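You operate a simulated robot arm through the tools that you are given. There is no shell and no other tool. Be economical: measure what you need, move in short steps, check, and stop when the job is done.

Carry out the task below with a simulated two-armed robot. There is one attempt and no reset: what you move stays moved.

## Task
Set the swing mirror upright and stand the trinket case before it.
Fine: thumb screw freed first and locked after; mirror held steady with the other hand while the glass is tipped.
Where things are to end (x, y in the base frame): trinket case within 4 cm of [32, 34].

Only the result counts: the job must be done as asked and must still hold three seconds after the hand-in. Knocking over, shifting, dropping, spilling or breaking anything else fails it.

## Robot
Two 7-joint arms with two-finger parallel grippers on one trunk, on a base that drives. Base frame: it is fixed to the floor where the robot stands at the start and does not move with it; the origin is under the middle of the robot, x ahead of it, y to its left, z up; the surface under the hand at the start is at about z = 78. Readings come in cm, degrees, newtons and seconds.
The left shoulder is at the start at [7, 16.3, 134.5], the right one opposite. With the tool pointing down near the work surface each hand reaches from about 10 to 84 cm from the robot's upright axis, wherever it stands, measured 20 degrees to its own side. Places, roughly: glass of the swing mirror [50, 30, 100]; long table [50, 40, 80]; thumb screw of the mirror [50, 20, 100]; trinket case (7x5x3 cm) [40, 100, 80]. Payload 3.43 kg a hand.
Tool frame (each hand has its own): the origin (TCP) lies between the finger pads and is the grasp point; the fingertips stand 3.4 cm ahead of it; z points along the fingers, y is the line along which they close. The gripper opens to 12.8 cm. The fingers are 2.4 cm wide and 1.2 cm thick; the gripper's body (4.8 by 13 cm) begins 9.6 cm behind the TCP.
Orientation is that of the tool frame in the base frame, as [roll, pitch, yaw] about the fixed x, y, z axes, in that order (R = Rz(yaw) Ry(pitch) Rx(roll)). With the fingers straight down and closing along the base's y, the tool's x points along the base's -x, its y along +y and its z along -z.

## Interface
- The arms move only by the tool send_rows. It takes "left_motion", "right_motion" or both (then of equal length, played together; a hand with none holds still); each is a list of rows, each an object (a shift or turn left out is 0, a gripper value left out holds the last) with "offset": the shift along the tool's x, y, z in cm, a list of three; "turn": the turn, a rotation vector about the tool's x, y, z in degrees, a list of three. In form: [{"offset": [x, y, z], "turn": [wx, wy, wz]}, ...]. A call has 1 to 8 rows; each row shifts and turns the commanded pose from where the row before left it, along the tool's axes as they then stand. "left_hand" and "right_hand" are, for a hand that has rows, the finger opening in cm, from 0 to 12.8, set as the call begins (left out, the last holds). Each row takes 0.2 s and may step no farther than 5 cm and 8.6 degrees from the row before; otherwise, or with a gripper value out of range, the whole call is refused. A pose out of reach is approached as far as the arm can. The call stops where the force on the tool passes 60 N (or 10 N more than at its start, if that is more) or the arm is blocked; 0.2 s more then pass. The fingers move at their own pace (about 15.3 cm/s each) and stop on an object; they squeeze with about 38 N. The grip force told is the motor's: it shows also when the fingers shut on nothing. Time passes only in rows, and 0.2 s behind the last, so rows that do not move let the fingers close. It gives the time, the measured TCP pose, the force on the tool (base axes), the opening and the grip force at its end, in the units of the frame above (readings bear some noise), with the torque about the TCP (base axes, N m) and any sound that the robot's microphone picked up, and new pictures: "pictures" is both (left out), scene, wrist or none (wrist: the cameras of the hands that moved).
- Cameras (640 x 400 px; columns grow to the right, rows downward): "scene" is now at [11.62, 2.87, 154.6]; the picture's right is [0.41, -0.91, 0.00], its down [-0.74, -0.33, -0.59] and it looks along [0.54, 0.24, -0.81] (base axes); focal length 214 px, centre (320, 200). "left" rides on the left gripper at [7.6, 1.1, -16] in its tool frame; the picture's right is [-0.15, 0.99, 0.00], its down [-0.88, -0.13, -0.46] and it looks along [-0.45, -0.07, 0.89] (tool axes); focal length 234 px, centre (320, 200). "right" rides on the right gripper at [7.6, -1.1, -16] in its tool frame; the picture's right is [0.15, 0.99, 0.00], its down [-0.88, 0.13, -0.46] and it looks along [-0.45, 0.07, 0.89] (tool axes); focal length 234 px, centre (320, 200).
- move_column(by): slides the trunk up (or, below 0, down) by that many cm; the arms and the scene camera ride with it, the base frame stays. It gives what a move gives, with no picture.
- steer(legs): drives the robot by 1 to 6 legs, each [ahead, left, turn to the left] in cm, cm and degrees, along the robot's own axes; the way and the turn of a leg run together, so that a leg with both is an arc; at most 150 cm and 180 degrees a leg. The arms and the cameras ride along, it lands a little off, and it stops where it bumps. It gives what a move gives, and a new picture of the scene camera.
- pan_tilt(pan, tilt): turns the head with the scene camera to pan (to the left, within 86 degrees either way) and tilt (down, from -29 to 69), counted from straight ahead of the robot. It gives what a move gives, and a new picture of the scene camera.
- pixel_to_xyz(camera, pixels): for up to 12 pixels [column, row] of the newest picture of that camera ("zoom" is the newest enlarged one), the place [x, y, z] in the base frame of the surface seen there, good to about 0.2 cm. The clock stands still meanwhile.
- close_up(camera, box): a new picture of the part [left, top, right, bottom] of that camera's present view, enlarged. The clock stands still meanwhile.
- sign_off(): hands the job in; it is judged then, once.

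Work in short steps. Measure before you move; look again where a grasp or a placing could have gone wrong, and mend it. You have 80 turns and 260 pictures in all, those below and enlarged ones among them. Open the grippers and draw the arms clear of the work before you hand the job in, unless the task says otherwise; then end with one line.

The tools are called after "Request:" by a JSON object that holds its "op" and its "data". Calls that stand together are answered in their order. send_rows: Moves the arms, as the interface text tells. Its arguments: {"type":"object","properties":{"left_motion":{"type":"array"},"left_hand":{"type":"number"},"right_motion":{"type":"array"},"right_hand":{"type":"number"},"pictures":{"type":"string","enum":["both","scene","wrist","none"]}},"required":[]} The other tools are called the same way: move_column (by) slides the trunk up or down; steer (legs) drives the base; pan_tilt (pan, tilt) turns the head that bears the scene camera; pixel_to_xyz (camera, pixels) gives the place of the surface under pixels of a picture; close_up (camera, box) takes an enlarged picture of a part of a camera's view; sign_off () hands the job in.

At the start:

```text
time_s: 0.0
left_tcp_pos: [33.65, 39.84, 133.99]
left_orientation: [179.9, 0.0, 179.9]
left_ft_force: [0.1, -0.5, 0.2]
left_torque: [0.02, -0.02, 0.0]
left_finger_gap: 12.8
left_grasp_force: 0.0
right_tcp_pos: [43.96, 1.39, 129.1]
right_orientation: [-180.0, 0.1, 180.0]
right_ft_force: [0.4, -0.1, -0.3]
right_torque: [0.03, 0.0, 0.03]
right_finger_gap: 12.8
right_grasp_force: 0.1
trunk travel left (down, up): [-82.5, 11.5]
robot x, y, heading: [0.13, 0.41, -0.2]
head pan, tilt: [24.0, 53.7]
```

scene: 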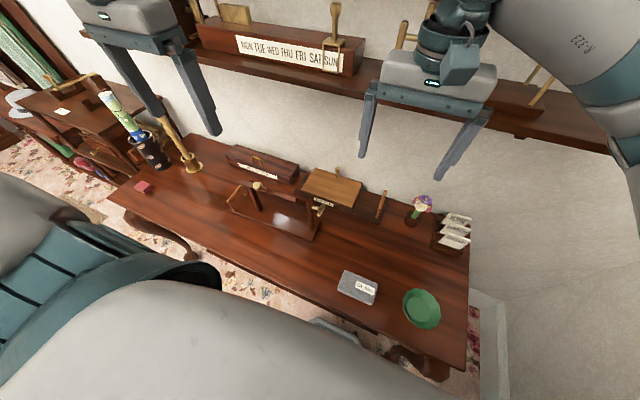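
right: 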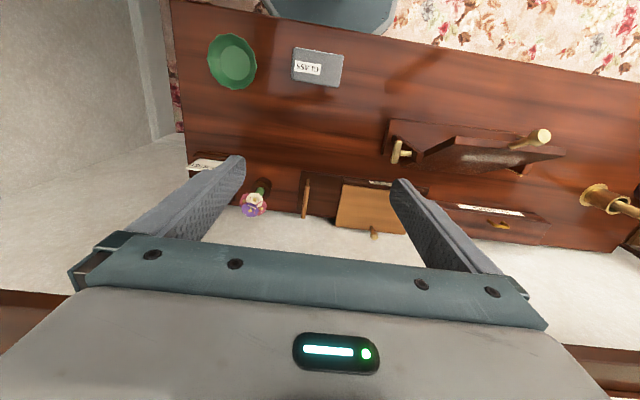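
left: 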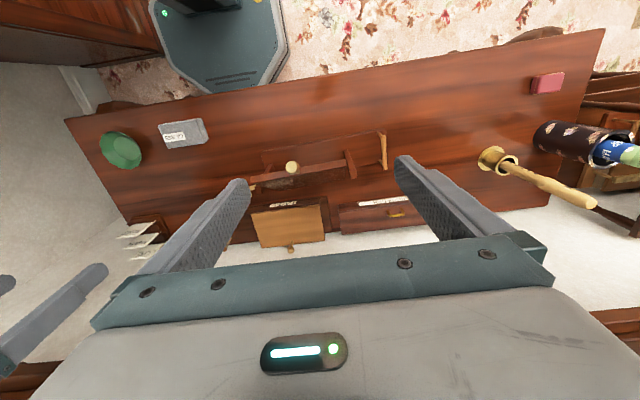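

I see the mirror near scene (275,205), a thumb screw near (318,210), and the pink case near (143,187). I'll take enlarged views to understand the parts.

Request:
{"op": "close_up", "data": {"camera": "scene", "box": [210, 140, 370, 250]}}

Request:
{"op": "close_up", "data": {"camera": "right", "box": [360, 90, 600, 240]}}

Request:
{"op": "close_up", "data": {"camera": "left", "box": [220, 110, 420, 235]}}

```text
3.64 times, centred on (290, 195) of scene
```

zoom: 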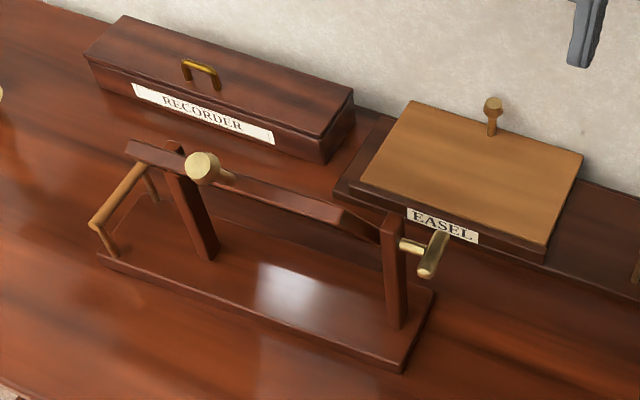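

```text
2.67 times, centred on (480, 165) of right
```

zoom: 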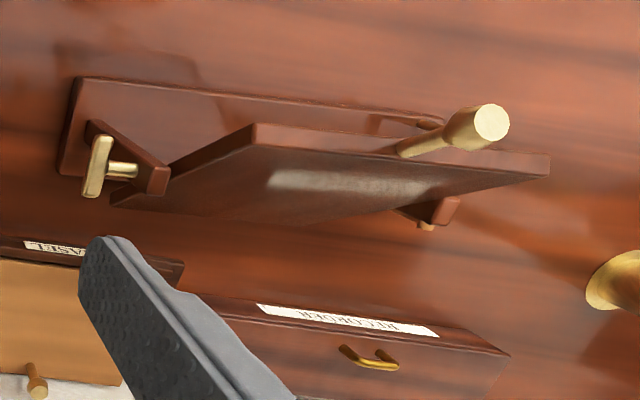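

```text
3.20 times, centred on (320, 172) of left
```

zoom: 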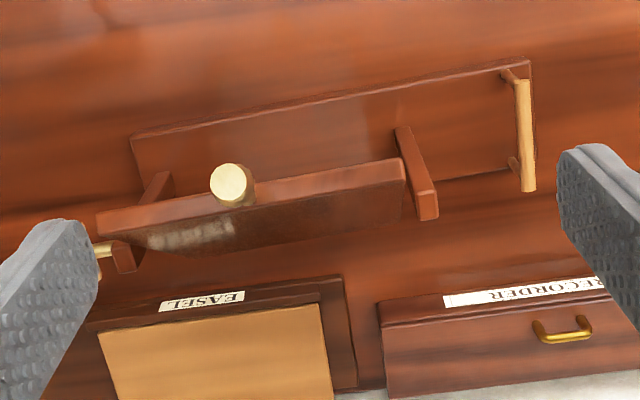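

The stand has a base with a wooden handle at the left end, two posts, a tipped glass with a knob, and a T-shaped screw at the right post. I'll measure these.

Request:
{"op": "pixel_to_xyz", "data": {"camera": "zoom", "pixels": [[232, 183], [100, 215], [403, 165], [400, 200], [145, 250], [428, 205], [125, 258], [525, 130], [135, 140], [527, 65], [102, 250], [340, 230]]}}

Request:
{"op": "pixel_to_xyz", "data": {"camera": "scene", "pixels": [[143, 187], [137, 183], [150, 187], [260, 186], [318, 207], [317, 213], [234, 200], [240, 190], [250, 230], [180, 230]]}}

Request:
{"op": "pixel_to_xyz", "data": {"camera": "right", "pixels": [[544, 136], [515, 145], [455, 140], [563, 152], [480, 159], [520, 160], [403, 168], [397, 146], [394, 161], [396, 151], [420, 157], [404, 172]]}}

Request:
{"op": "close_up", "data": {"camera": "scene", "box": [225, 170, 335, 245]}}

```text
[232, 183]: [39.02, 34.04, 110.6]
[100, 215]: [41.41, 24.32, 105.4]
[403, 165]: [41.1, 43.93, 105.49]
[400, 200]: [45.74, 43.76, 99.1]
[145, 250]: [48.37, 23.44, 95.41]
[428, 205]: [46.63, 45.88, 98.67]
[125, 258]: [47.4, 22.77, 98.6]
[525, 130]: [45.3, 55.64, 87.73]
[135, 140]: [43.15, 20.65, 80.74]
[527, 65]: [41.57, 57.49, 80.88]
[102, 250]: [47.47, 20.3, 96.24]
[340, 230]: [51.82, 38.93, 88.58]
```

```text
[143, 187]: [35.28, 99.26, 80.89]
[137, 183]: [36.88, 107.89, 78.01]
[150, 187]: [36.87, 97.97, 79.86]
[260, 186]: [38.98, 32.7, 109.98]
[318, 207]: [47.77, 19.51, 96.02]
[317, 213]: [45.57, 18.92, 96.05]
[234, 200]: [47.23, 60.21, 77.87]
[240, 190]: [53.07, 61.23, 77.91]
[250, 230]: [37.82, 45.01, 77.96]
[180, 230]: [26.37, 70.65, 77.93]
```

```text
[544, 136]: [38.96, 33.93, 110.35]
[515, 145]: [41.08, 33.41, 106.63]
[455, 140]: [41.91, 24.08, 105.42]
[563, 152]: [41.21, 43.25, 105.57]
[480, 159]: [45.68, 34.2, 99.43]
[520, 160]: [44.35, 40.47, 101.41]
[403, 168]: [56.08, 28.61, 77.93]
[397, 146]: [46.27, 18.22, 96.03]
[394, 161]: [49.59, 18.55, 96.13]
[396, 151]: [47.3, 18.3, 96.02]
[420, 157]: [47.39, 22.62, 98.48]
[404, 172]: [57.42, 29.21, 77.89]
```

```text
5.33 times, centred on (280, 208) of scene
```

zoom: 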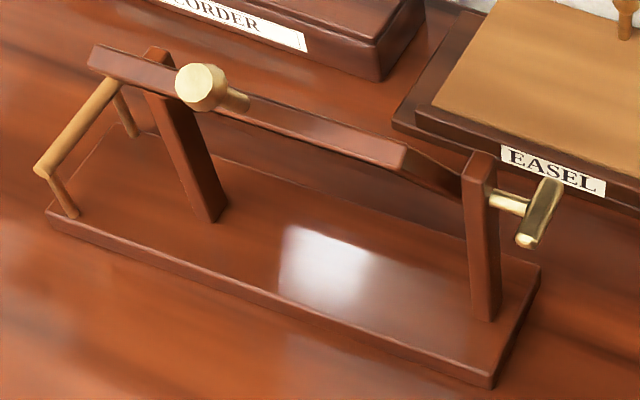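

Hinge axis looks to be near x≈47.5, z≈96, and the glass leans about 32° toward the robot with its knob on top. I'll measure the screw bar, handle and nearby obstacles.

Request:
{"op": "pixel_to_xyz", "data": {"camera": "zoom", "pixels": [[520, 240], [533, 237], [545, 205], [552, 185], [505, 203], [480, 160], [42, 168], [75, 130], [105, 85], [65, 205], [128, 125], [200, 85]]}}

Request:
{"op": "pixel_to_xyz", "data": {"camera": "scene", "pixels": [[307, 195], [352, 205], [362, 180], [337, 170], [420, 203], [413, 215], [382, 205], [358, 285], [420, 305], [452, 230], [235, 165], [297, 180]]}}

Request:
{"op": "close_up", "data": {"camera": "scene", "box": [80, 80, 240, 230]}}

```text
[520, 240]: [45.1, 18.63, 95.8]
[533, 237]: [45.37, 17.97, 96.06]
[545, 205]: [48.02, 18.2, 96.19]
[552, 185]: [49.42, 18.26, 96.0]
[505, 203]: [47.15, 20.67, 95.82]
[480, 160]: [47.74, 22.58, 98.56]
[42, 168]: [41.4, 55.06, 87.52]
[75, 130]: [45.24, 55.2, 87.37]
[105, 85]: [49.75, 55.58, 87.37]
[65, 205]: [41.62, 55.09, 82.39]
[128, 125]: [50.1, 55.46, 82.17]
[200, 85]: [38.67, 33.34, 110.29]
```

```text
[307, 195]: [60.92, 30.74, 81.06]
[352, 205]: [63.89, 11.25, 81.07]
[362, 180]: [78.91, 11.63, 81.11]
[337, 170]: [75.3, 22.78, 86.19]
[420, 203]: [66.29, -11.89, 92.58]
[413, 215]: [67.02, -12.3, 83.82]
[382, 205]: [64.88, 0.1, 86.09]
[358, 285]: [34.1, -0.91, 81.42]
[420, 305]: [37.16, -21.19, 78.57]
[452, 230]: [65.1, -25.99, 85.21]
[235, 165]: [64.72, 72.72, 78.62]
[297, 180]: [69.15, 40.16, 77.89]
```

```text
2.67 times, centred on (160, 155) of scene
```

zoom: 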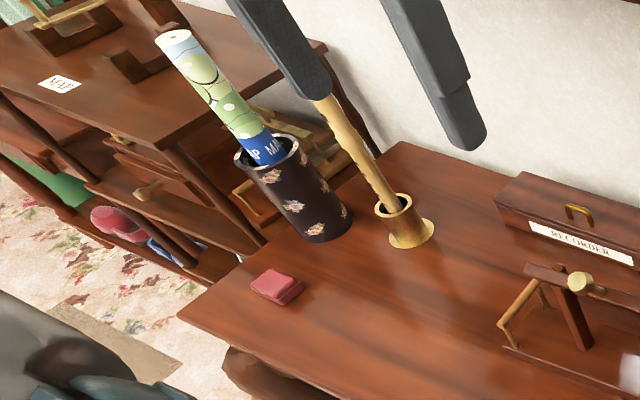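

The bar runs x 45–50 at y≈18.6, z≈95.7, and the handle bar is at x 41–50, y≈55.3, z≈87. I'll bring the left hand over the handle, and start turning the right hand to point along +y.

Request:
{"op": "send_rows", "data": {"left_motion": [{"offset": [-3, 3.9, 0]}, {"offset": [-3, 3.9, 0]}, {"offset": [-3, 3.9, 0]}, {"offset": [-3, 3.8, 0], "turn": [0, 0, -2.5]}, {"offset": [0, 0, 5]}, {"offset": [0, 0, 5]}, {"offset": [0, 0, 5]}, {"offset": [0, 0, 5]}], "right_motion": [{"turn": [-8.2, 0, 0]}, {"turn": [-8.2, 0, 0]}, {"turn": [-8.2, 0, 0]}, {"turn": [-8.2, 0, 0]}, {"turn": [-8.2, 0, 0]}, {"turn": [-8.2, 0, 0]}, {"turn": [-8.2, 0, 0]}, {"turn": [-8.2, 0, 0]}], "left_hand": 6, "right_hand": 6, "pictures": "both"}}

```text
time_s: 1.8
left_tcp_pos: [45.79, 55.31, 113.87]
left_orientation: [179.9, 0.0, -177.6]
left_ft_force: [0.2, 0.5, -0.3]
left_torque: [0.02, 0.0, -0.02]
left_finger_gap: 5.98
left_grasp_force: 0.1
right_tcp_pos: [44.22, 1.41, 129.15]
right_orientation: [114.4, -0.1, 180.0]
right_ft_force: [0.6, -0.3, 0.2]
right_torque: [-0.03, 0.01, 0.0]
right_finger_gap: 6.0
right_grasp_force: 0.0
trunk travel left (down, up): [-82.5, 11.5]
robot x, y, heading: [0.26, 0.06, -0.0]
head pan, tilt: [24.0, 53.7]
```

scene: 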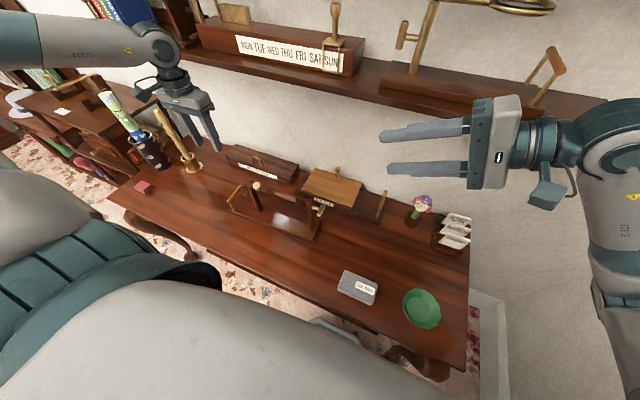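
right: 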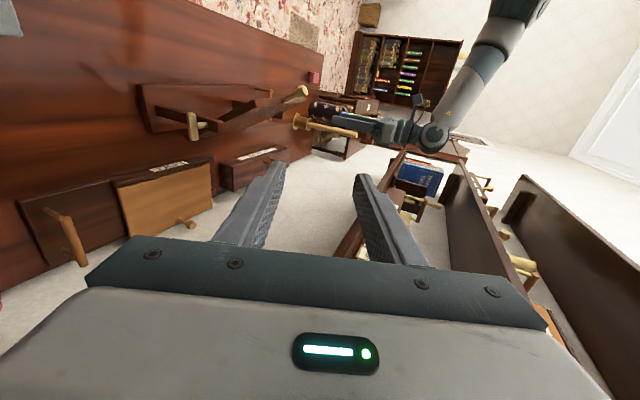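
left: 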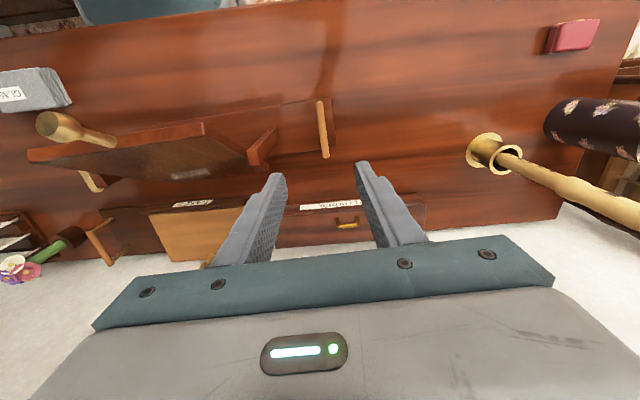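

Left is aligned over the handle at (323,130) in its view. I'll descend with the left onto the handle, and finish the right hand's turn and lower it.

Request:
{"op": "send_rows", "data": {"left_motion": [{"offset": [0, 0, 5]}, {"offset": [0, 0, 5]}, {"offset": [0, 0, 5]}, {"offset": [0, 0, 5]}, {"offset": [0, 0, 3]}, {}, {}, {}], "right_motion": [{"turn": [-8.2, 0, 0]}, {"turn": [-8.2, 0, 0]}, {"turn": [-8.0, 0, 0]}, {"offset": [-0.6, -5, 0], "turn": [0, 2.3, 0]}, {"offset": [-0.6, -5, 0]}, {"offset": [-0.6, -5, 0]}, {"offset": [-0.6, -5, 0]}, {"offset": [-0.6, -5, 0]}], "pictures": "both"}}

```text
refused: row 4 steps farther than a row can; nothing moved
```

The step length was slightly over 5 cm; I'll resend with smaller steps.

Request:
{"op": "send_rows", "data": {"left_motion": [{"offset": [0, 0, 4.9]}, {"offset": [0, 0, 4.9]}, {"offset": [0, 0, 4.9]}, {"offset": [0, 0, 4.9]}, {"offset": [0, 0, 3]}, {}, {}, {}], "right_motion": [{"turn": [-8.2, 0, 0]}, {"turn": [-8.2, 0, 0]}, {"turn": [-8.0, 0, 0]}, {"offset": [-0.6, -4.9, 0], "turn": [0, 2.3, 0]}, {"offset": [-0.6, -4.9, 0]}, {"offset": [-0.6, -4.9, 0]}, {"offset": [-0.6, -4.9, 0]}, {"offset": [-0.6, -4.9, 0]}], "pictures": "both"}}

```text
time_s: 3.6
left_tcp_pos: [45.57, 55.35, 91.37]
left_orientation: [179.9, 0.0, -177.6]
left_ft_force: [0.0, 0.6, -0.3]
left_torque: [0.01, -0.05, 0.0]
left_finger_gap: 6.0
left_grasp_force: 0.1
right_tcp_pos: [47.02, 1.47, 104.37]
right_orientation: [90.0, 0.1, -177.7]
right_ft_force: [-0.3, 0.6, 0.7]
right_torque: [0.0, -0.01, 0.01]
right_finger_gap: 5.99
right_grasp_force: 0.0
trunk travel left (down, up): [-82.5, 11.5]
robot x, y, heading: [0.2, -0.36, 0.0]
head pan, tilt: [24.0, 53.7]
```

scene: 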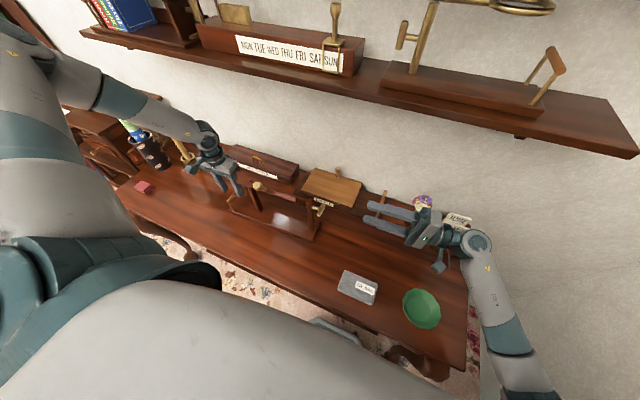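
right: 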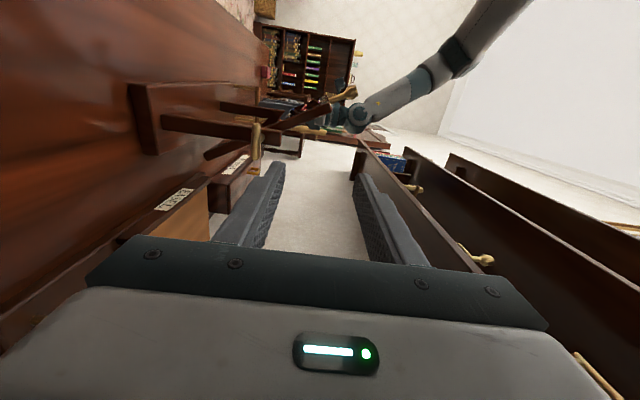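
left: 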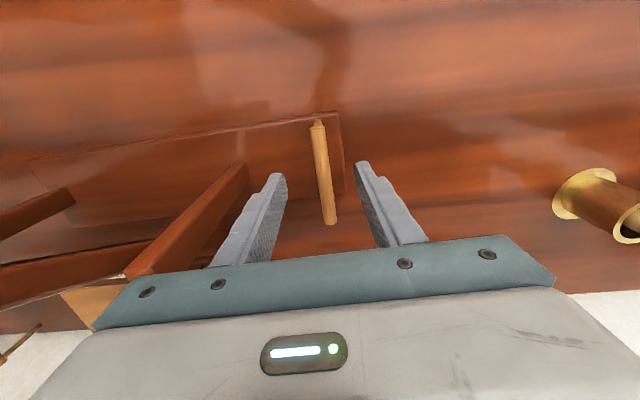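

Both on course. Lower the left 4.3 cm around the handle; lower the right to z≈95.7 and approach to y≈10 for a look.

Request:
{"op": "send_rows", "data": {"left_motion": [{"offset": [0, 0, 2.2]}, {"offset": [0, 0, 2.2]}, {}, {}], "right_motion": [{"offset": [-0.1, -4.4, 0]}, {"offset": [-0.1, -4.3, 0]}, {"offset": [-0.1, 0, 4.5]}, {"offset": [-0.2, 0, 4]}], "pictures": "both"}}

Request:
{"op": "close_up", "data": {"camera": "scene", "box": [180, 140, 420, 260]}}

Request:
{"op": "close_up", "data": {"camera": "right", "box": [160, 60, 400, 260]}}

```text
time_s: 4.6
left_tcp_pos: [45.66, 55.72, 87.14]
left_orientation: [-179.9, 0.2, -177.6]
left_ft_force: [-0.2, 0.3, -0.2]
left_torque: [0.01, 0.0, -0.02]
left_finger_gap: 6.02
left_grasp_force: 0.1
left hand out of reach, approached as far as the arm can: row 2
right_tcp_pos: [47.07, 10.2, 95.76]
right_orientation: [90.1, -0.1, -177.7]
right_ft_force: [0.5, 0.3, -0.6]
right_torque: [0.01, 0.03, 0.0]
right_finger_gap: 5.97
right_grasp_force: 0.0
trunk travel left (down, up): [-82.5, 11.5]
robot x, y, heading: [-0.25, 0.42, -0.0]
head pan, tilt: [24.0, 53.7]
```

scene: 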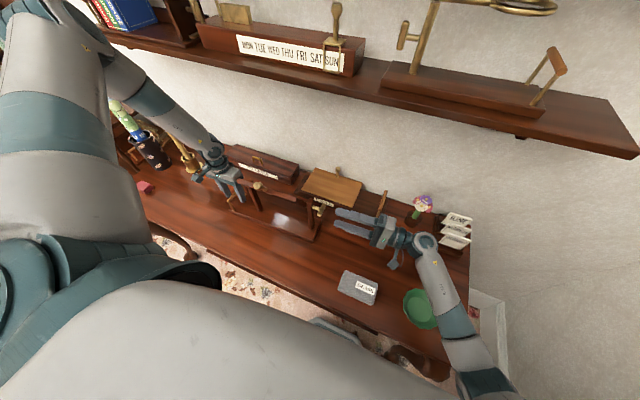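
right: 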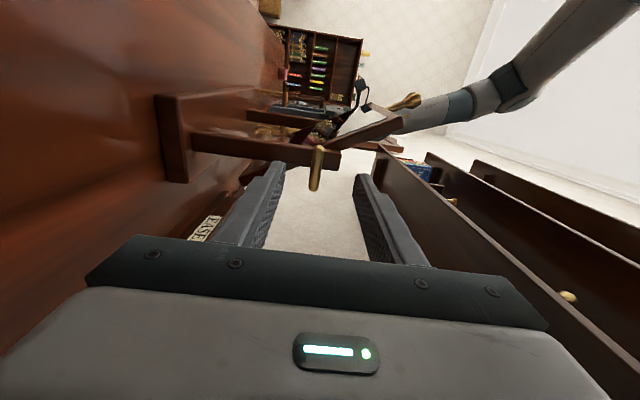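
left: 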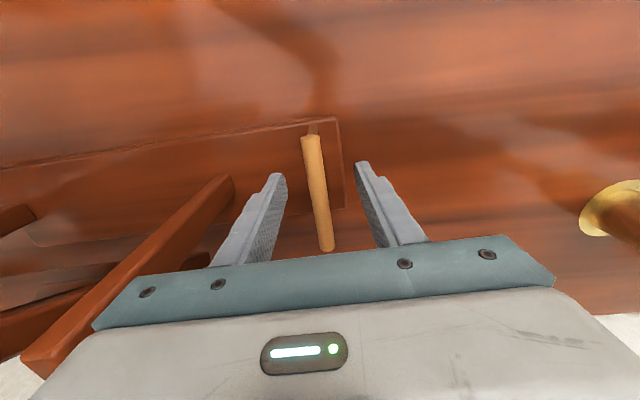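

```text
2.67 times, centred on (300, 200) of scene
```

zoom: 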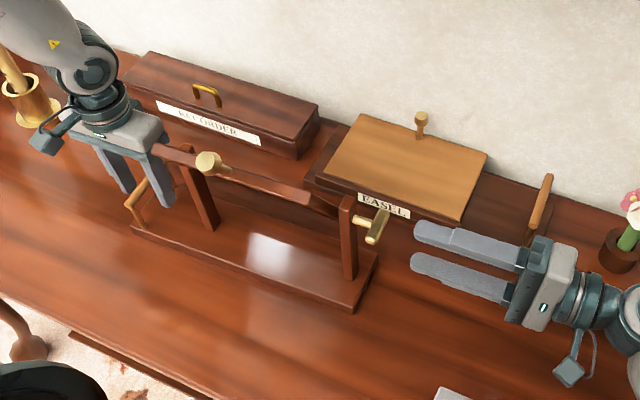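

```text
2.00 times, centred on (280, 160) of right
```

zoom: 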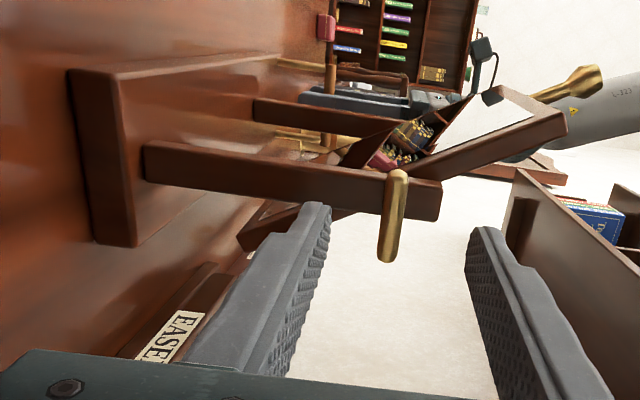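

Before closing I'll measure bar centers relative to the fingers in both wrist views.

Request:
{"op": "pixel_to_xyz", "data": {"camera": "left", "pixels": [[311, 150], [318, 190], [324, 230], [309, 190], [327, 190]]}}

Request:
{"op": "pixel_to_xyz", "data": {"camera": "right", "pixels": [[318, 150], [316, 170], [313, 185], [312, 165], [321, 165], [300, 155], [333, 155]]}}

```text
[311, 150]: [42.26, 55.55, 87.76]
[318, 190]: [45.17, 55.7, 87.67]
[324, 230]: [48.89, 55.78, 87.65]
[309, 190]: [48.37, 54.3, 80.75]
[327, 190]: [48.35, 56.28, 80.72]
```

```text
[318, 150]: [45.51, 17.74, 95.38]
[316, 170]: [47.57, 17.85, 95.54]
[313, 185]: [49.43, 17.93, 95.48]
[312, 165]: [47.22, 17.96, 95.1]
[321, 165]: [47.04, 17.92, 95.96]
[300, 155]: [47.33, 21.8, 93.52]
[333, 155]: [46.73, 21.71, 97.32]
```

Handle sits centered at y 55.7 and screw bar center is about (47.4, 18.5, 95.5). I'll close the left on the handle and advance the right, fingers straddling the bar.

Request:
{"op": "send_rows", "data": {"left_motion": [{}, {}, {}, {}], "left_hand": 0, "right_motion": [{"offset": [0, -0.2, 3]}, {"offset": [0, 0, 3]}, {"offset": [0, 0, 1.4]}, {}], "pictures": "wrist"}}

Request:
{"op": "close_up", "data": {"camera": "scene", "box": [180, 140, 420, 260]}}

```text
time_s: 5.6
left_tcp_pos: [45.85, 55.56, 87.38]
left_orientation: [179.8, 0.2, -177.5]
left_ft_force: [1.0, -5.7, 5.6]
left_torque: [-0.06, 0.13, 0.02]
left_finger_gap: 1.46
left_grasp_force: 37.7
right_tcp_pos: [46.79, 17.45, 95.84]
right_orientation: [90.0, 0.0, -177.8]
right_ft_force: [0.2, 0.5, 0.8]
right_torque: [0.01, 0.0, -0.05]
right_finger_gap: 6.01
right_grasp_force: 0.1
trunk travel left (down, up): [-82.5, 11.5]
robot x, y, heading: [-0.07, 0.07, -0.0]
head pan, tilt: [24.0, 53.7]
```

right: 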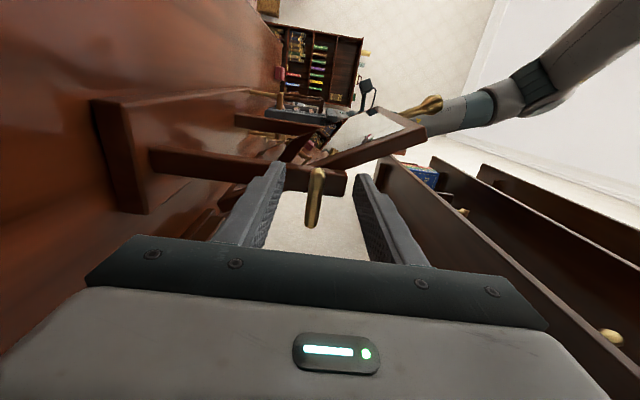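
left: 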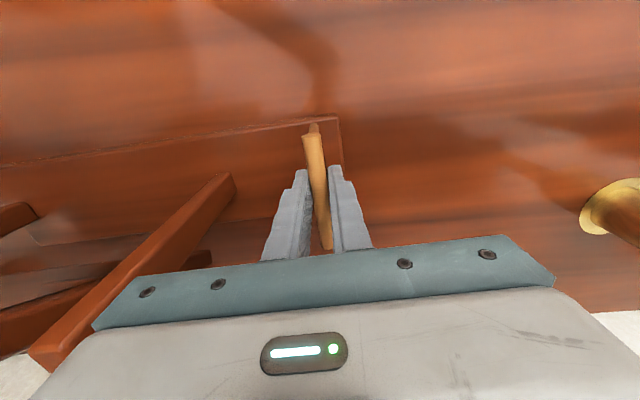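

```text
2.67 times, centred on (300, 200) of scene
```

zoom: 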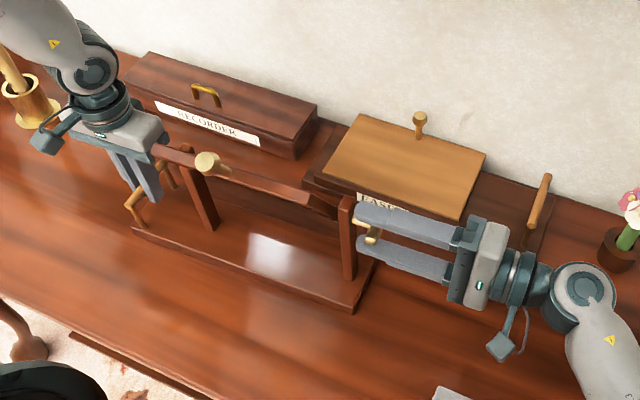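

Handle gripped (gap 1.46). Shift the right 0.6 cm in x, 0.3 cm down, and close on the bar.

Request:
{"op": "send_rows", "data": {"right_motion": [{"offset": [-0.6, -0.3, 0.2]}, {}], "pictures": "none"}}

Request:
{"op": "send_rows", "data": {"right_motion": [{}, {}, {}], "right_hand": 0, "pictures": "wrist"}}

```text
time_s: 6.2
left_tcp_pos: [45.72, 55.41, 87.43]
left_orientation: [179.9, 0.2, -177.6]
left_ft_force: [2.4, -6.7, 7.2]
left_torque: [-0.02, -0.17, 0.02]
left_finger_gap: 1.46
left_grasp_force: 37.9
right_tcp_pos: [47.53, 17.56, 95.41]
right_orientation: [89.9, 0.0, -177.8]
right_ft_force: [0.1, 0.3, 0.5]
right_torque: [0.04, 0.01, 0.0]
right_finger_gap: 5.99
right_grasp_force: 0.0
trunk travel left (down, up): [-82.5, 11.5]
robot x, y, heading: [0.07, 0.25, 0.2]
head pan, tilt: [24.0, 53.7]
```

```text
time_s: 7.0
left_tcp_pos: [45.69, 55.58, 87.38]
left_orientation: [180.0, 0.1, -177.6]
left_ft_force: [2.9, -5.9, 8.3]
left_torque: [-0.05, -0.2, -0.01]
left_finger_gap: 1.45
left_grasp_force: 37.6
right_tcp_pos: [47.49, 17.56, 95.49]
right_orientation: [89.9, 0.0, -177.7]
right_ft_force: [0.6, 0.7, 1.9]
right_torque: [-0.1, -0.01, -0.01]
right_finger_gap: 1.17
right_grasp_force: 38.5
trunk travel left (down, up): [-82.5, 11.5]
robot x, y, heading: [0.0, -0.31, -0.0]
head pan, tilt: [24.0, 53.7]
```

right: 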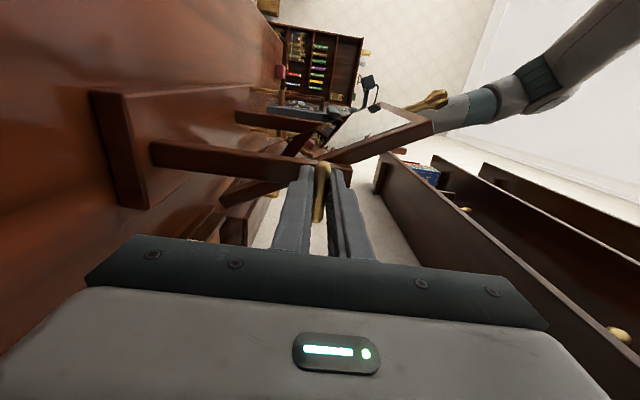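

Bar gripped (gap 1.17). Turn counterclockwise as seen from the head (negative about tool z), ~32° first, and read torque/sound.

Request:
{"op": "send_rows", "data": {"right_motion": [{"turn": [0, 0, -6]}, {"turn": [0, 0, -8]}, {"turn": [0, 0, -8]}, {"turn": [0, 0, -8]}], "pictures": "wrist"}}

```text
time_s: 8.0
left_tcp_pos: [45.71, 55.66, 87.34]
left_orientation: [179.9, 0.2, -177.6]
left_ft_force: [2.6, -0.5, 18.6]
left_torque: [-0.02, 0.77, -0.04]
left_finger_gap: 1.48
left_grasp_force: 37.8
right_tcp_pos: [47.44, 17.64, 95.53]
right_orientation: [90.0, 3.0, -177.6]
right_ft_force: [0.8, 7.2, -0.3]
right_torque: [-0.01, 0.0, 0.47]
right_finger_gap: 1.18
right_grasp_force: 37.2
right hand out of reach, approached as far as the arm can: row 1, 2, 3, 4
trunk travel left (down, up): [-82.5, 11.5]
robot x, y, heading: [-0.18, 0.12, 0.1]
head pan, tilt: [24.0, 53.7]
```

right: 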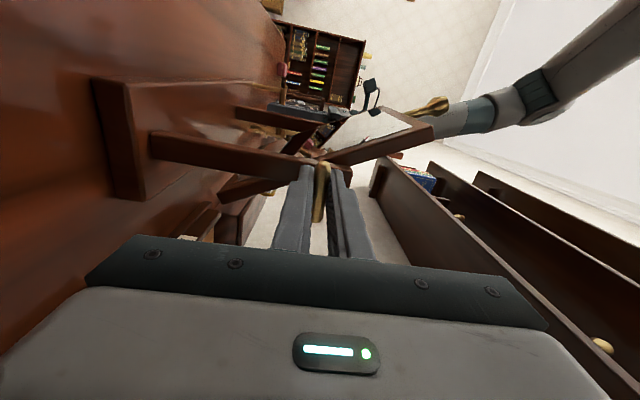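

The wrist hit its joint limit after 3°. I'll release, back off, and turn the hand about +180° so it can regrip the symmetric bar with room to turn.

Request:
{"op": "send_rows", "data": {"right_motion": [{}, {}], "right_hand": 6, "pictures": "none"}}

Request:
{"op": "send_rows", "data": {"right_motion": [{"offset": [0, 0, -4]}, {"offset": [0, 0, -4]}, {"turn": [0, 0, 8.5]}, {"turn": [0, 0, 8.5]}, {"turn": [0, 0, 8.5]}, {"turn": [0, 0, 8.5]}, {"turn": [0, 0, 8.5]}, {"turn": [0, 0, 8.5]}], "pictures": "none"}}

```text
time_s: 8.6
left_tcp_pos: [45.64, 55.6, 87.41]
left_orientation: [179.9, 0.0, -177.5]
left_ft_force: [3.8, 6.2, 16.3]
left_torque: [0.09, 0.26, -0.02]
left_finger_gap: 1.45
left_grasp_force: 37.9
right_tcp_pos: [47.36, 17.69, 95.5]
right_orientation: [90.0, 3.0, -177.6]
right_ft_force: [-0.3, -0.4, -0.4]
right_torque: [-0.05, 0.01, 0.01]
right_finger_gap: 5.99
right_grasp_force: 0.1
trunk travel left (down, up): [-82.5, 11.5]
robot x, y, heading: [-0.03, 0.15, 0.1]
head pan, tilt: [24.0, 53.7]
```

```text
time_s: 10.4
left_tcp_pos: [45.64, 55.56, 87.38]
left_orientation: [180.0, 0.1, -177.5]
left_ft_force: [1.2, 6.8, 15.8]
left_torque: [0.07, 0.02, 0.02]
left_finger_gap: 1.45
left_grasp_force: 38.1
right_tcp_pos: [47.7, 9.75, 95.38]
right_orientation: [90.0, -48.2, -177.6]
right_ft_force: [-0.2, 0.0, 0.2]
right_torque: [-0.01, 0.0, 0.05]
right_finger_gap: 5.99
right_grasp_force: 0.0
trunk travel left (down, up): [-82.5, 11.5]
robot x, y, heading: [-0.02, 0.25, -0.0]
head pan, tilt: [24.0, 53.7]
```

Turning works from the actual pose (now 48° past). Continue the remaining ~132°.

Request:
{"op": "send_rows", "data": {"right_motion": [{"turn": [0, 0, 8.5]}, {"turn": [0, 0, 8.5]}, {"turn": [0, 0, 8.5]}, {"turn": [0, 0, 8.5]}, {"turn": [0, 0, 8.5]}, {"turn": [0, 0, 8.5]}, {"turn": [0, 0, 8.5]}, {"turn": [0, 0, 8.5]}], "pictures": "none"}}

Request:
{"op": "send_rows", "data": {"right_motion": [{"turn": [0, 0, 8.0]}, {"turn": [0, 0, 8.0]}, {"turn": [0, 0, 8.0]}, {"turn": [0, 0, 8.0]}, {"turn": [0, 0, 8.0]}, {"turn": [0, 0, 8.0]}, {"turn": [0, 0, 8.0]}, {"turn": [0, 0, 8.0]}], "pictures": "both"}}

```text
time_s: 12.2
left_tcp_pos: [45.62, 55.65, 87.34]
left_orientation: [179.9, 0.1, -177.5]
left_ft_force: [1.2, 6.4, 13.6]
left_torque: [0.05, 0.0, -0.01]
left_finger_gap: 1.46
left_grasp_force: 38.0
right_tcp_pos: [47.77, 9.52, 95.4]
right_orientation: [-90.1, -63.9, 2.4]
right_ft_force: [0.2, 0.6, 0.7]
right_torque: [0.03, -0.01, 0.01]
right_finger_gap: 5.99
right_grasp_force: 0.0
trunk travel left (down, up): [-82.5, 11.5]
robot x, y, heading: [-0.37, 0.39, -0.1]
head pan, tilt: [24.0, 53.7]
```

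```text
time_s: 14.0
left_tcp_pos: [45.6, 55.69, 87.42]
left_orientation: [179.8, 0.1, -177.4]
left_ft_force: [0.9, 4.2, 12.6]
left_torque: [0.06, 0.08, 0.03]
left_finger_gap: 1.43
left_grasp_force: 37.5
right_tcp_pos: [47.77, 9.57, 95.48]
right_orientation: [-90.0, 0.2, 2.4]
right_ft_force: [-0.3, 0.3, -0.4]
right_torque: [0.04, -0.02, -0.03]
right_finger_gap: 5.99
right_grasp_force: 0.0
trunk travel left (down, up): [-82.5, 11.5]
robot x, y, heading: [-0.2, -0.19, -0.1]
head pan, tilt: [24.0, 53.7]
```

scene: 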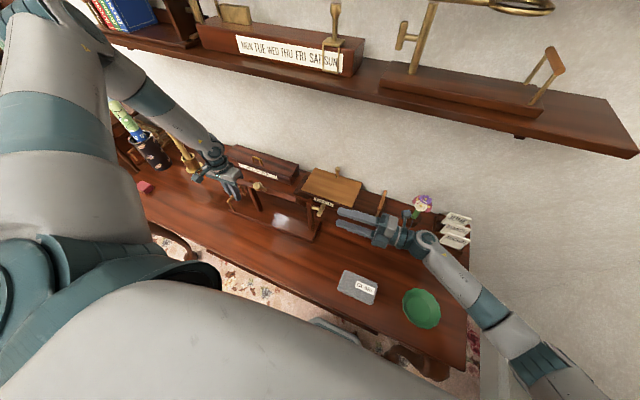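
right: 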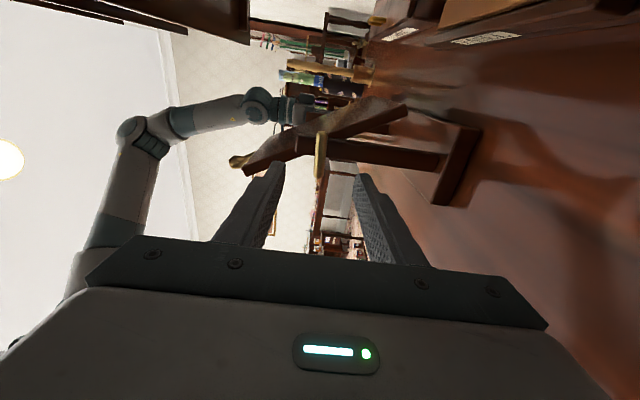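

Flipped pose is aligned. Advance 8 cm along the tool and grip the bar.

Request:
{"op": "send_rows", "data": {"right_motion": [{"offset": [0, 0, 4]}, {"offset": [0, 0, 4]}, {}], "pictures": "wrist"}}

Request:
{"op": "send_rows", "data": {"right_motion": [{}, {}, {}], "right_hand": 0, "pictures": "none"}}

Request:
{"op": "send_rows", "data": {"right_motion": [{"turn": [0, 0, -6]}, {"turn": [0, 0, -8]}, {"turn": [0, 0, -8]}, {"turn": [0, 0, -8]}], "pictures": "wrist"}}

```text
time_s: 14.8
left_tcp_pos: [45.59, 55.59, 87.48]
left_orientation: [179.9, 0.1, -177.6]
left_ft_force: [-0.5, 2.4, 9.6]
left_torque: [0.09, -0.09, -0.03]
left_finger_gap: 1.46
left_grasp_force: 38.3
right_tcp_pos: [47.38, 17.63, 95.39]
right_orientation: [-89.9, 0.0, 2.4]
right_ft_force: [-0.2, 0.1, 0.2]
right_torque: [-0.02, 0.0, 0.03]
right_finger_gap: 6.0
right_grasp_force: 0.0
trunk travel left (down, up): [-82.5, 11.5]
robot x, y, heading: [-0.37, -0.04, 0.1]
head pan, tilt: [24.0, 53.7]
```

right: 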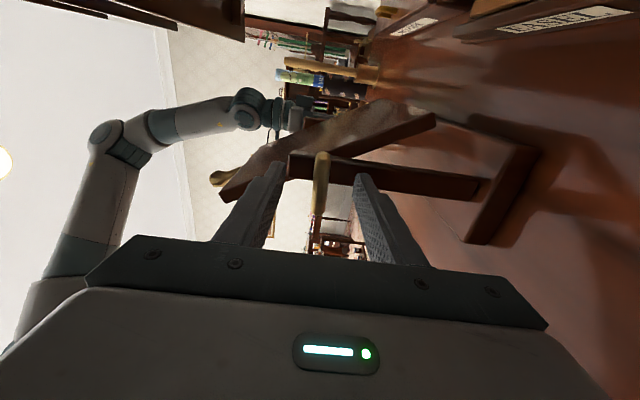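

```text
time_s: 15.6
left_tcp_pos: [45.65, 55.57, 87.31]
left_orientation: [-180.0, 0.1, -177.4]
left_ft_force: [-1.6, 1.0, 7.7]
left_torque: [0.04, -0.05, 0.03]
left_finger_gap: 1.44
left_grasp_force: 38.0
right_tcp_pos: [47.37, 17.67, 95.54]
right_orientation: [-90.0, -0.1, 2.3]
right_ft_force: [0.9, 0.9, 1.0]
right_torque: [0.04, 0.01, -0.17]
right_finger_gap: 1.15
right_grasp_force: 38.0
trunk travel left (down, up): [-82.5, 11.5]
robot x, y, heading: [-0.25, 0.16, 0.0]
head pan, tilt: [24.0, 53.7]
```

```text
time_s: 16.6
left_tcp_pos: [45.62, 55.61, 87.44]
left_orientation: [179.9, 0.1, -177.6]
left_ft_force: [-4.5, -3.9, 15.2]
left_torque: [-0.18, 0.14, -0.09]
left_finger_gap: 1.45
left_grasp_force: 38.4
right_tcp_pos: [47.38, 17.64, 95.47]
right_orientation: [-90.1, -30.1, 2.5]
right_ft_force: [2.4, 9.8, 0.2]
right_torque: [0.17, 0.08, -0.81]
right_finger_gap: 1.16
right_grasp_force: 37.7
trunk travel left (down, up): [-82.5, 11.5]
robot x, y, heading: [-0.4, 0.07, 0.1]
head pan, tilt: [24.0, 53.7]
```

right: 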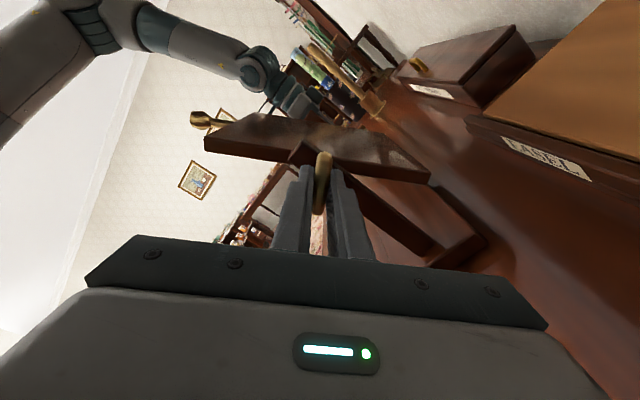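

The bar turned 30° with little resistance. I'll check the glass hasn't moved.

Request:
{"op": "close_up", "data": {"camera": "scene", "box": [180, 140, 420, 260]}}

Request:
{"op": "pixel_to_xyz", "data": {"camera": "scene", "pixels": [[258, 186], [300, 200], [302, 206], [318, 207], [317, 212]]}}

```text
2.67 times, centred on (300, 200) of scene
```

zoom: 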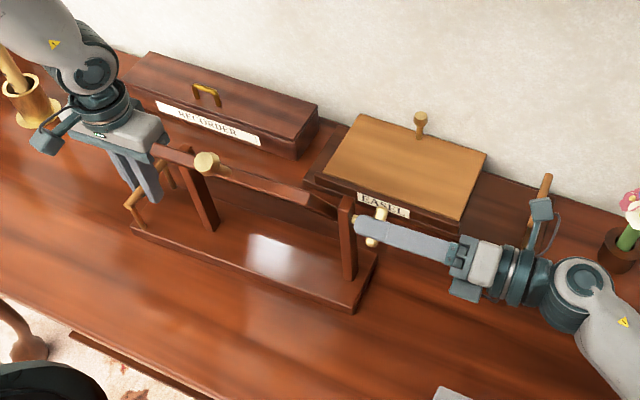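

```text
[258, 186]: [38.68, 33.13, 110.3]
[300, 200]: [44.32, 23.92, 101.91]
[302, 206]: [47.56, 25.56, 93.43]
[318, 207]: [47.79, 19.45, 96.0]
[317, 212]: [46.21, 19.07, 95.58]
```

The knob is still at (38.7,33.1,110.3), so the glass is unmoved. Continue turning to about 90°.

Request:
{"op": "send_rows", "data": {"right_motion": [{"turn": [0, 0, -8]}, {"turn": [0, 0, -8]}, {"turn": [0, 0, -8]}, {"turn": [0, 0, -8]}, {"turn": [0, 0, -8]}, {"turn": [0, 0, -8]}, {"turn": [0, 0, -8]}, {"turn": [0, 0, -4]}], "pictures": "wrist"}}

Request:
{"op": "close_up", "data": {"camera": "scene", "box": [180, 140, 420, 260]}}

```text
time_s: 18.4
left_tcp_pos: [45.8, 55.66, 87.54]
left_orientation: [180.0, 0.1, -177.6]
left_ft_force: [-5.7, -9.5, 19.8]
left_torque: [-0.07, 0.05, -0.5]
left_finger_gap: 1.46
left_grasp_force: 37.9
right_tcp_pos: [47.44, 17.69, 95.47]
right_orientation: [148.0, -90.0, 124.4]
right_ft_force: [1.8, 15.4, -4.6]
right_torque: [-1.16, 0.04, -0.46]
right_finger_gap: 1.17
right_grasp_force: 37.5
trunk travel left (down, up): [-82.5, 11.5]
robot x, y, heading: [0.07, 0.09, -0.2]
head pan, tilt: [24.0, 53.7]
```

right: 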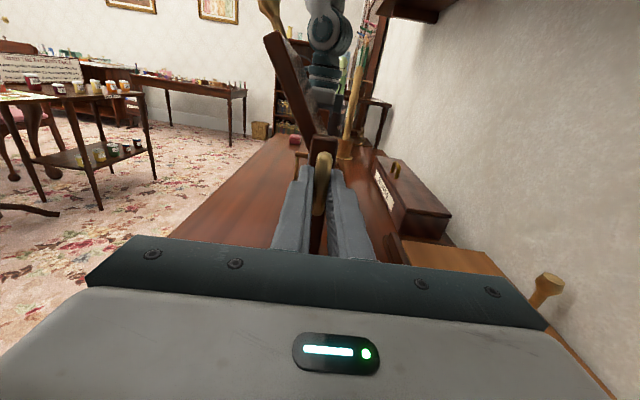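

```text
2.67 times, centred on (300, 200) of scene
```

zoom: 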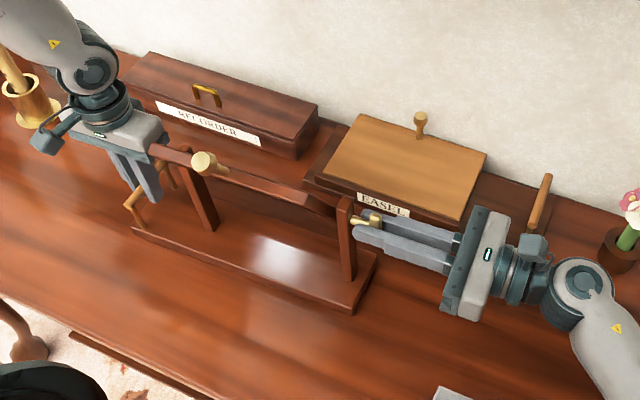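

The bar is now vertical (90° freed). I'll release it, back off, rise, and swing the hand to point down for gripping the knob.

Request:
{"op": "send_rows", "data": {"right_motion": [{}, {"offset": [0, 0, -4]}, {"offset": [0, 0, -4]}, {"offset": [4.9, 0, 0]}, {"offset": [4.9, 0, 0]}, {"offset": [4.9, 0, 0]}, {"offset": [4.9, 0, 0]}, {"offset": [4.9, 0, 0]}], "right_hand": 6, "pictures": "none"}}

Request:
{"op": "send_rows", "data": {"right_motion": [{"turn": [0, -8.5, 0]}, {"turn": [0, -8.5, 0]}, {"turn": [0, -8.5, 0]}, {"turn": [0, -8.5, 0]}, {"turn": [0, -8.5, 0]}, {"turn": [0, -8.5, 0]}, {"turn": [0, -8.5, 0]}, {"turn": [0, -8.5, 0]}], "pictures": "both"}}

```text
time_s: 20.2
left_tcp_pos: [45.65, 55.71, 87.35]
left_orientation: [179.9, 0.1, -177.5]
left_ft_force: [-1.1, 2.2, 5.9]
left_torque: [-0.11, 0.46, -0.42]
left_finger_gap: 1.47
left_grasp_force: 37.6
right_tcp_pos: [48.0, 9.81, 120.03]
right_orientation: [-102.4, -89.9, 14.8]
right_ft_force: [0.7, 0.5, 0.1]
right_torque: [0.01, -0.02, 0.0]
right_finger_gap: 6.01
right_grasp_force: 0.2
trunk travel left (down, up): [-82.5, 11.5]
robot x, y, heading: [0.09, 0.04, -0.1]
head pan, tilt: [24.0, 53.7]
```

```text
time_s: 22.0
left_tcp_pos: [45.69, 55.6, 87.27]
left_orientation: [179.9, 0.1, -177.6]
left_ft_force: [-0.2, 1.6, 5.9]
left_torque: [-0.18, 0.7, -0.36]
left_finger_gap: 1.44
left_grasp_force: 38.3
right_tcp_pos: [47.82, 9.72, 120.05]
right_orientation: [180.0, -21.8, 92.3]
right_ft_force: [0.3, -0.5, 0.0]
right_torque: [-0.04, -0.01, 0.02]
right_finger_gap: 5.99
right_grasp_force: 0.0
trunk travel left (down, up): [-82.5, 11.5]
robot x, y, heading: [0.31, 0.25, 0.1]
head pan, tilt: [24.0, 53.7]
```

scene: 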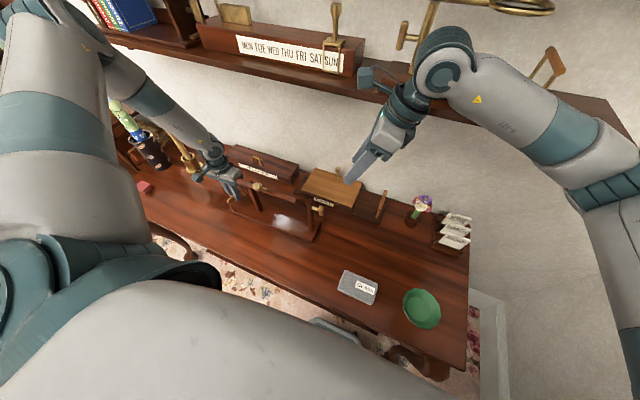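
right: 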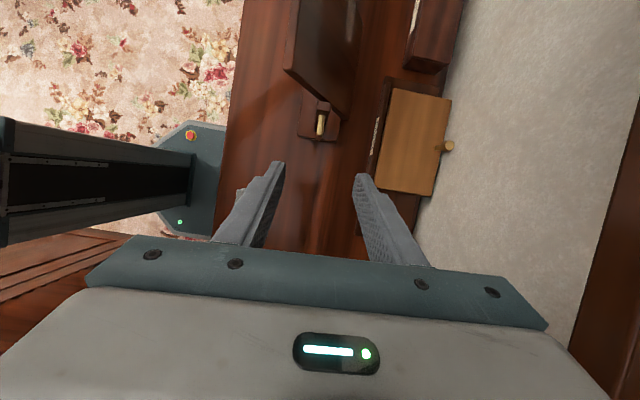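

Finish pointing down, tilt 32° to line up with the glass plane, then move back in x and across toward the knob.

Request:
{"op": "send_rows", "data": {"right_motion": [{"turn": [0, -7.2, 0]}, {"turn": [0, -7.2, 0]}, {"turn": [0, -7.2, 0]}, {"turn": [-8, 0, 0]}, {"turn": [-8, 0, 0]}, {"turn": [-8, 0, 0]}, {"turn": [-8, 0, 0]}], "pictures": "none"}}

Request:
{"op": "send_rows", "data": {"right_motion": [{"offset": [0, -4.2, -1.85]}, {"offset": [0, -4.2, -1.85]}, {"offset": [0, -4.2, -1.85]}, {"offset": [4.8, 0, 0]}, {"offset": [4.8, 0, 0]}, {"offset": [4.8, 0, 0]}], "pictures": "both"}}

```text
time_s: 23.6
left_tcp_pos: [45.55, 55.63, 87.27]
left_orientation: [180.0, 0.1, -177.6]
left_ft_force: [-1.7, -4.6, 2.0]
left_torque: [-0.05, -0.15, -0.3]
left_finger_gap: 1.45
left_grasp_force: 37.5
right_tcp_pos: [47.79, 9.64, 119.95]
right_orientation: [147.8, -0.4, 92.3]
right_ft_force: [0.1, 0.6, 0.6]
right_torque: [-0.01, 0.0, 0.02]
right_finger_gap: 5.97
right_grasp_force: 0.0
trunk travel left (down, up): [-82.5, 11.5]
robot x, y, heading: [-0.28, -0.0, -0.1]
head pan, tilt: [24.0, 53.7]
```

```text
time_s: 25.0
left_tcp_pos: [45.62, 55.68, 87.31]
left_orientation: [179.8, 0.1, -177.6]
left_ft_force: [-4.4, 0.0, 4.7]
left_torque: [-0.27, -0.3, -0.26]
left_finger_gap: 1.43
left_grasp_force: 37.9
right_tcp_pos: [34.14, 21.83, 117.95]
right_orientation: [148.1, -0.4, 92.3]
right_ft_force: [-0.2, -0.6, -0.5]
right_torque: [0.01, 0.01, -0.01]
right_finger_gap: 6.01
right_grasp_force: 0.0
right hand out of reach, approached as far as the arm can: row 6
trunk travel left (down, up): [-82.5, 11.5]
robot x, y, heading: [-0.17, 0.0, 0.3]
head pan, tilt: [24.0, 53.7]
```

scene: 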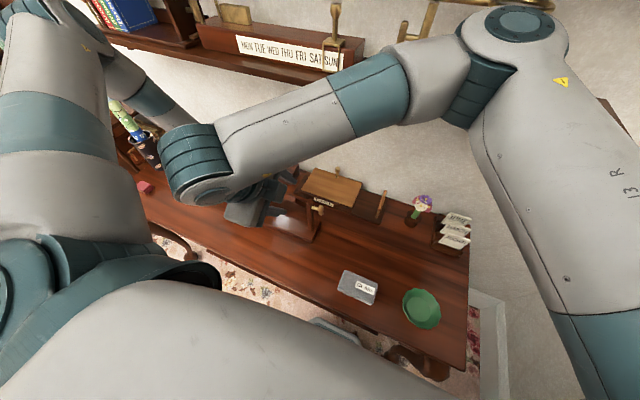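
right: 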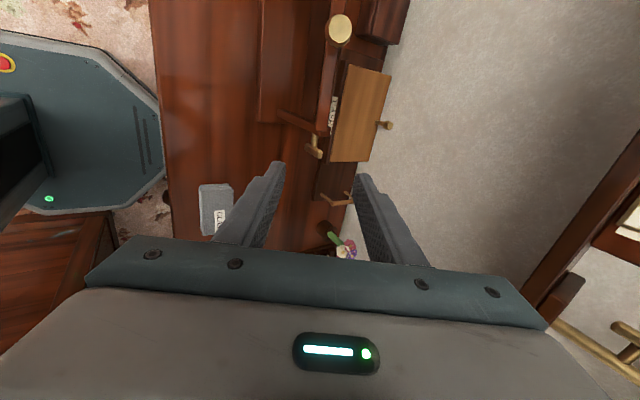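

The downward pose runs out of reach. Instead I'll grip the knob from the side (fingers along +y, like at the screw): back away in y, then turn +90° about the tool y.

Request:
{"op": "send_rows", "data": {"right_motion": [{"offset": [-4.8, 0, 0]}, {"offset": [-4.8, 0, 0]}, {"turn": [0, 8.5, 0]}, {"turn": [0, 8.5, 0]}, {"turn": [0, 8.5, 0]}, {"turn": [0, 8.5, 0]}, {"turn": [0, 8.5, 0]}, {"turn": [0, 8.5, 0]}], "pictures": "none"}}

Request:
{"op": "send_rows", "data": {"right_motion": [{"turn": [0, 8, 0]}, {"turn": [0, 8, 0]}, {"turn": [0, 8, 0]}, {"turn": [0, 8, 0]}, {"turn": [0, 7, 0]}], "pictures": "both"}}

```text
time_s: 26.8
left_tcp_pos: [45.57, 55.62, 87.35]
left_orientation: [179.9, 0.0, -177.5]
left_ft_force: [-4.5, 1.1, 3.8]
left_torque: [0.2, -0.35, -0.12]
left_finger_gap: 1.44
left_grasp_force: 38.3
right_tcp_pos: [37.43, 15.1, 118.02]
right_orientation: [134.9, -41.7, 125.9]
right_ft_force: [-0.3, -0.3, -0.1]
right_torque: [0.03, -0.01, 0.01]
right_finger_gap: 5.98
right_grasp_force: 0.1
right hand out of reach, approached as far as the arm can: row 5, 6, 7, 8
trunk travel left (down, up): [-82.5, 11.5]
robot x, y, heading: [0.05, 0.25, 0.0]
head pan, tilt: [24.0, 53.7]
```

```text
time_s: 28.0
left_tcp_pos: [45.66, 55.68, 87.44]
left_orientation: [179.9, 0.1, -177.6]
left_ft_force: [-1.4, -2.8, 0.7]
left_torque: [-0.03, -0.28, -0.22]
left_finger_gap: 1.46
left_grasp_force: 37.6
right_tcp_pos: [37.36, 15.09, 118.0]
right_orientation: [89.2, -58.1, -177.0]
right_ft_force: [0.3, -0.2, -0.3]
right_torque: [0.03, 0.0, -0.03]
right_finger_gap: 5.98
right_grasp_force: 0.2
trunk travel left (down, up): [-82.5, 11.5]
robot x, y, heading: [0.01, 0.14, -0.1]
head pan, tilt: [24.0, 53.7]
```

scene: 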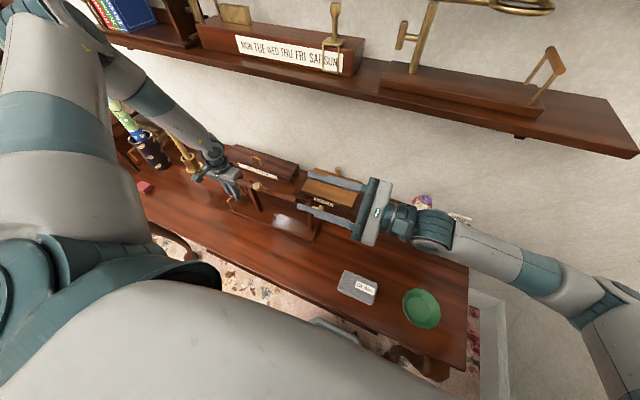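
right: 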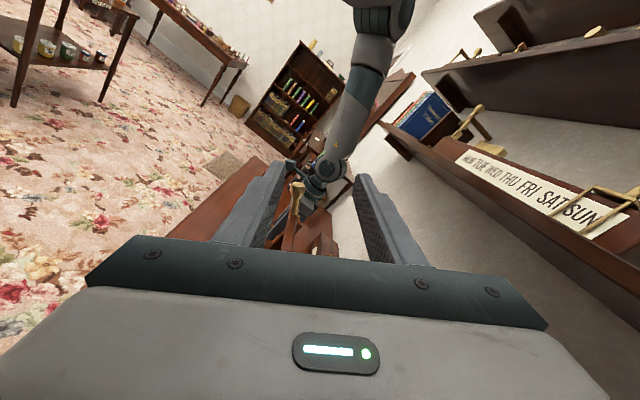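

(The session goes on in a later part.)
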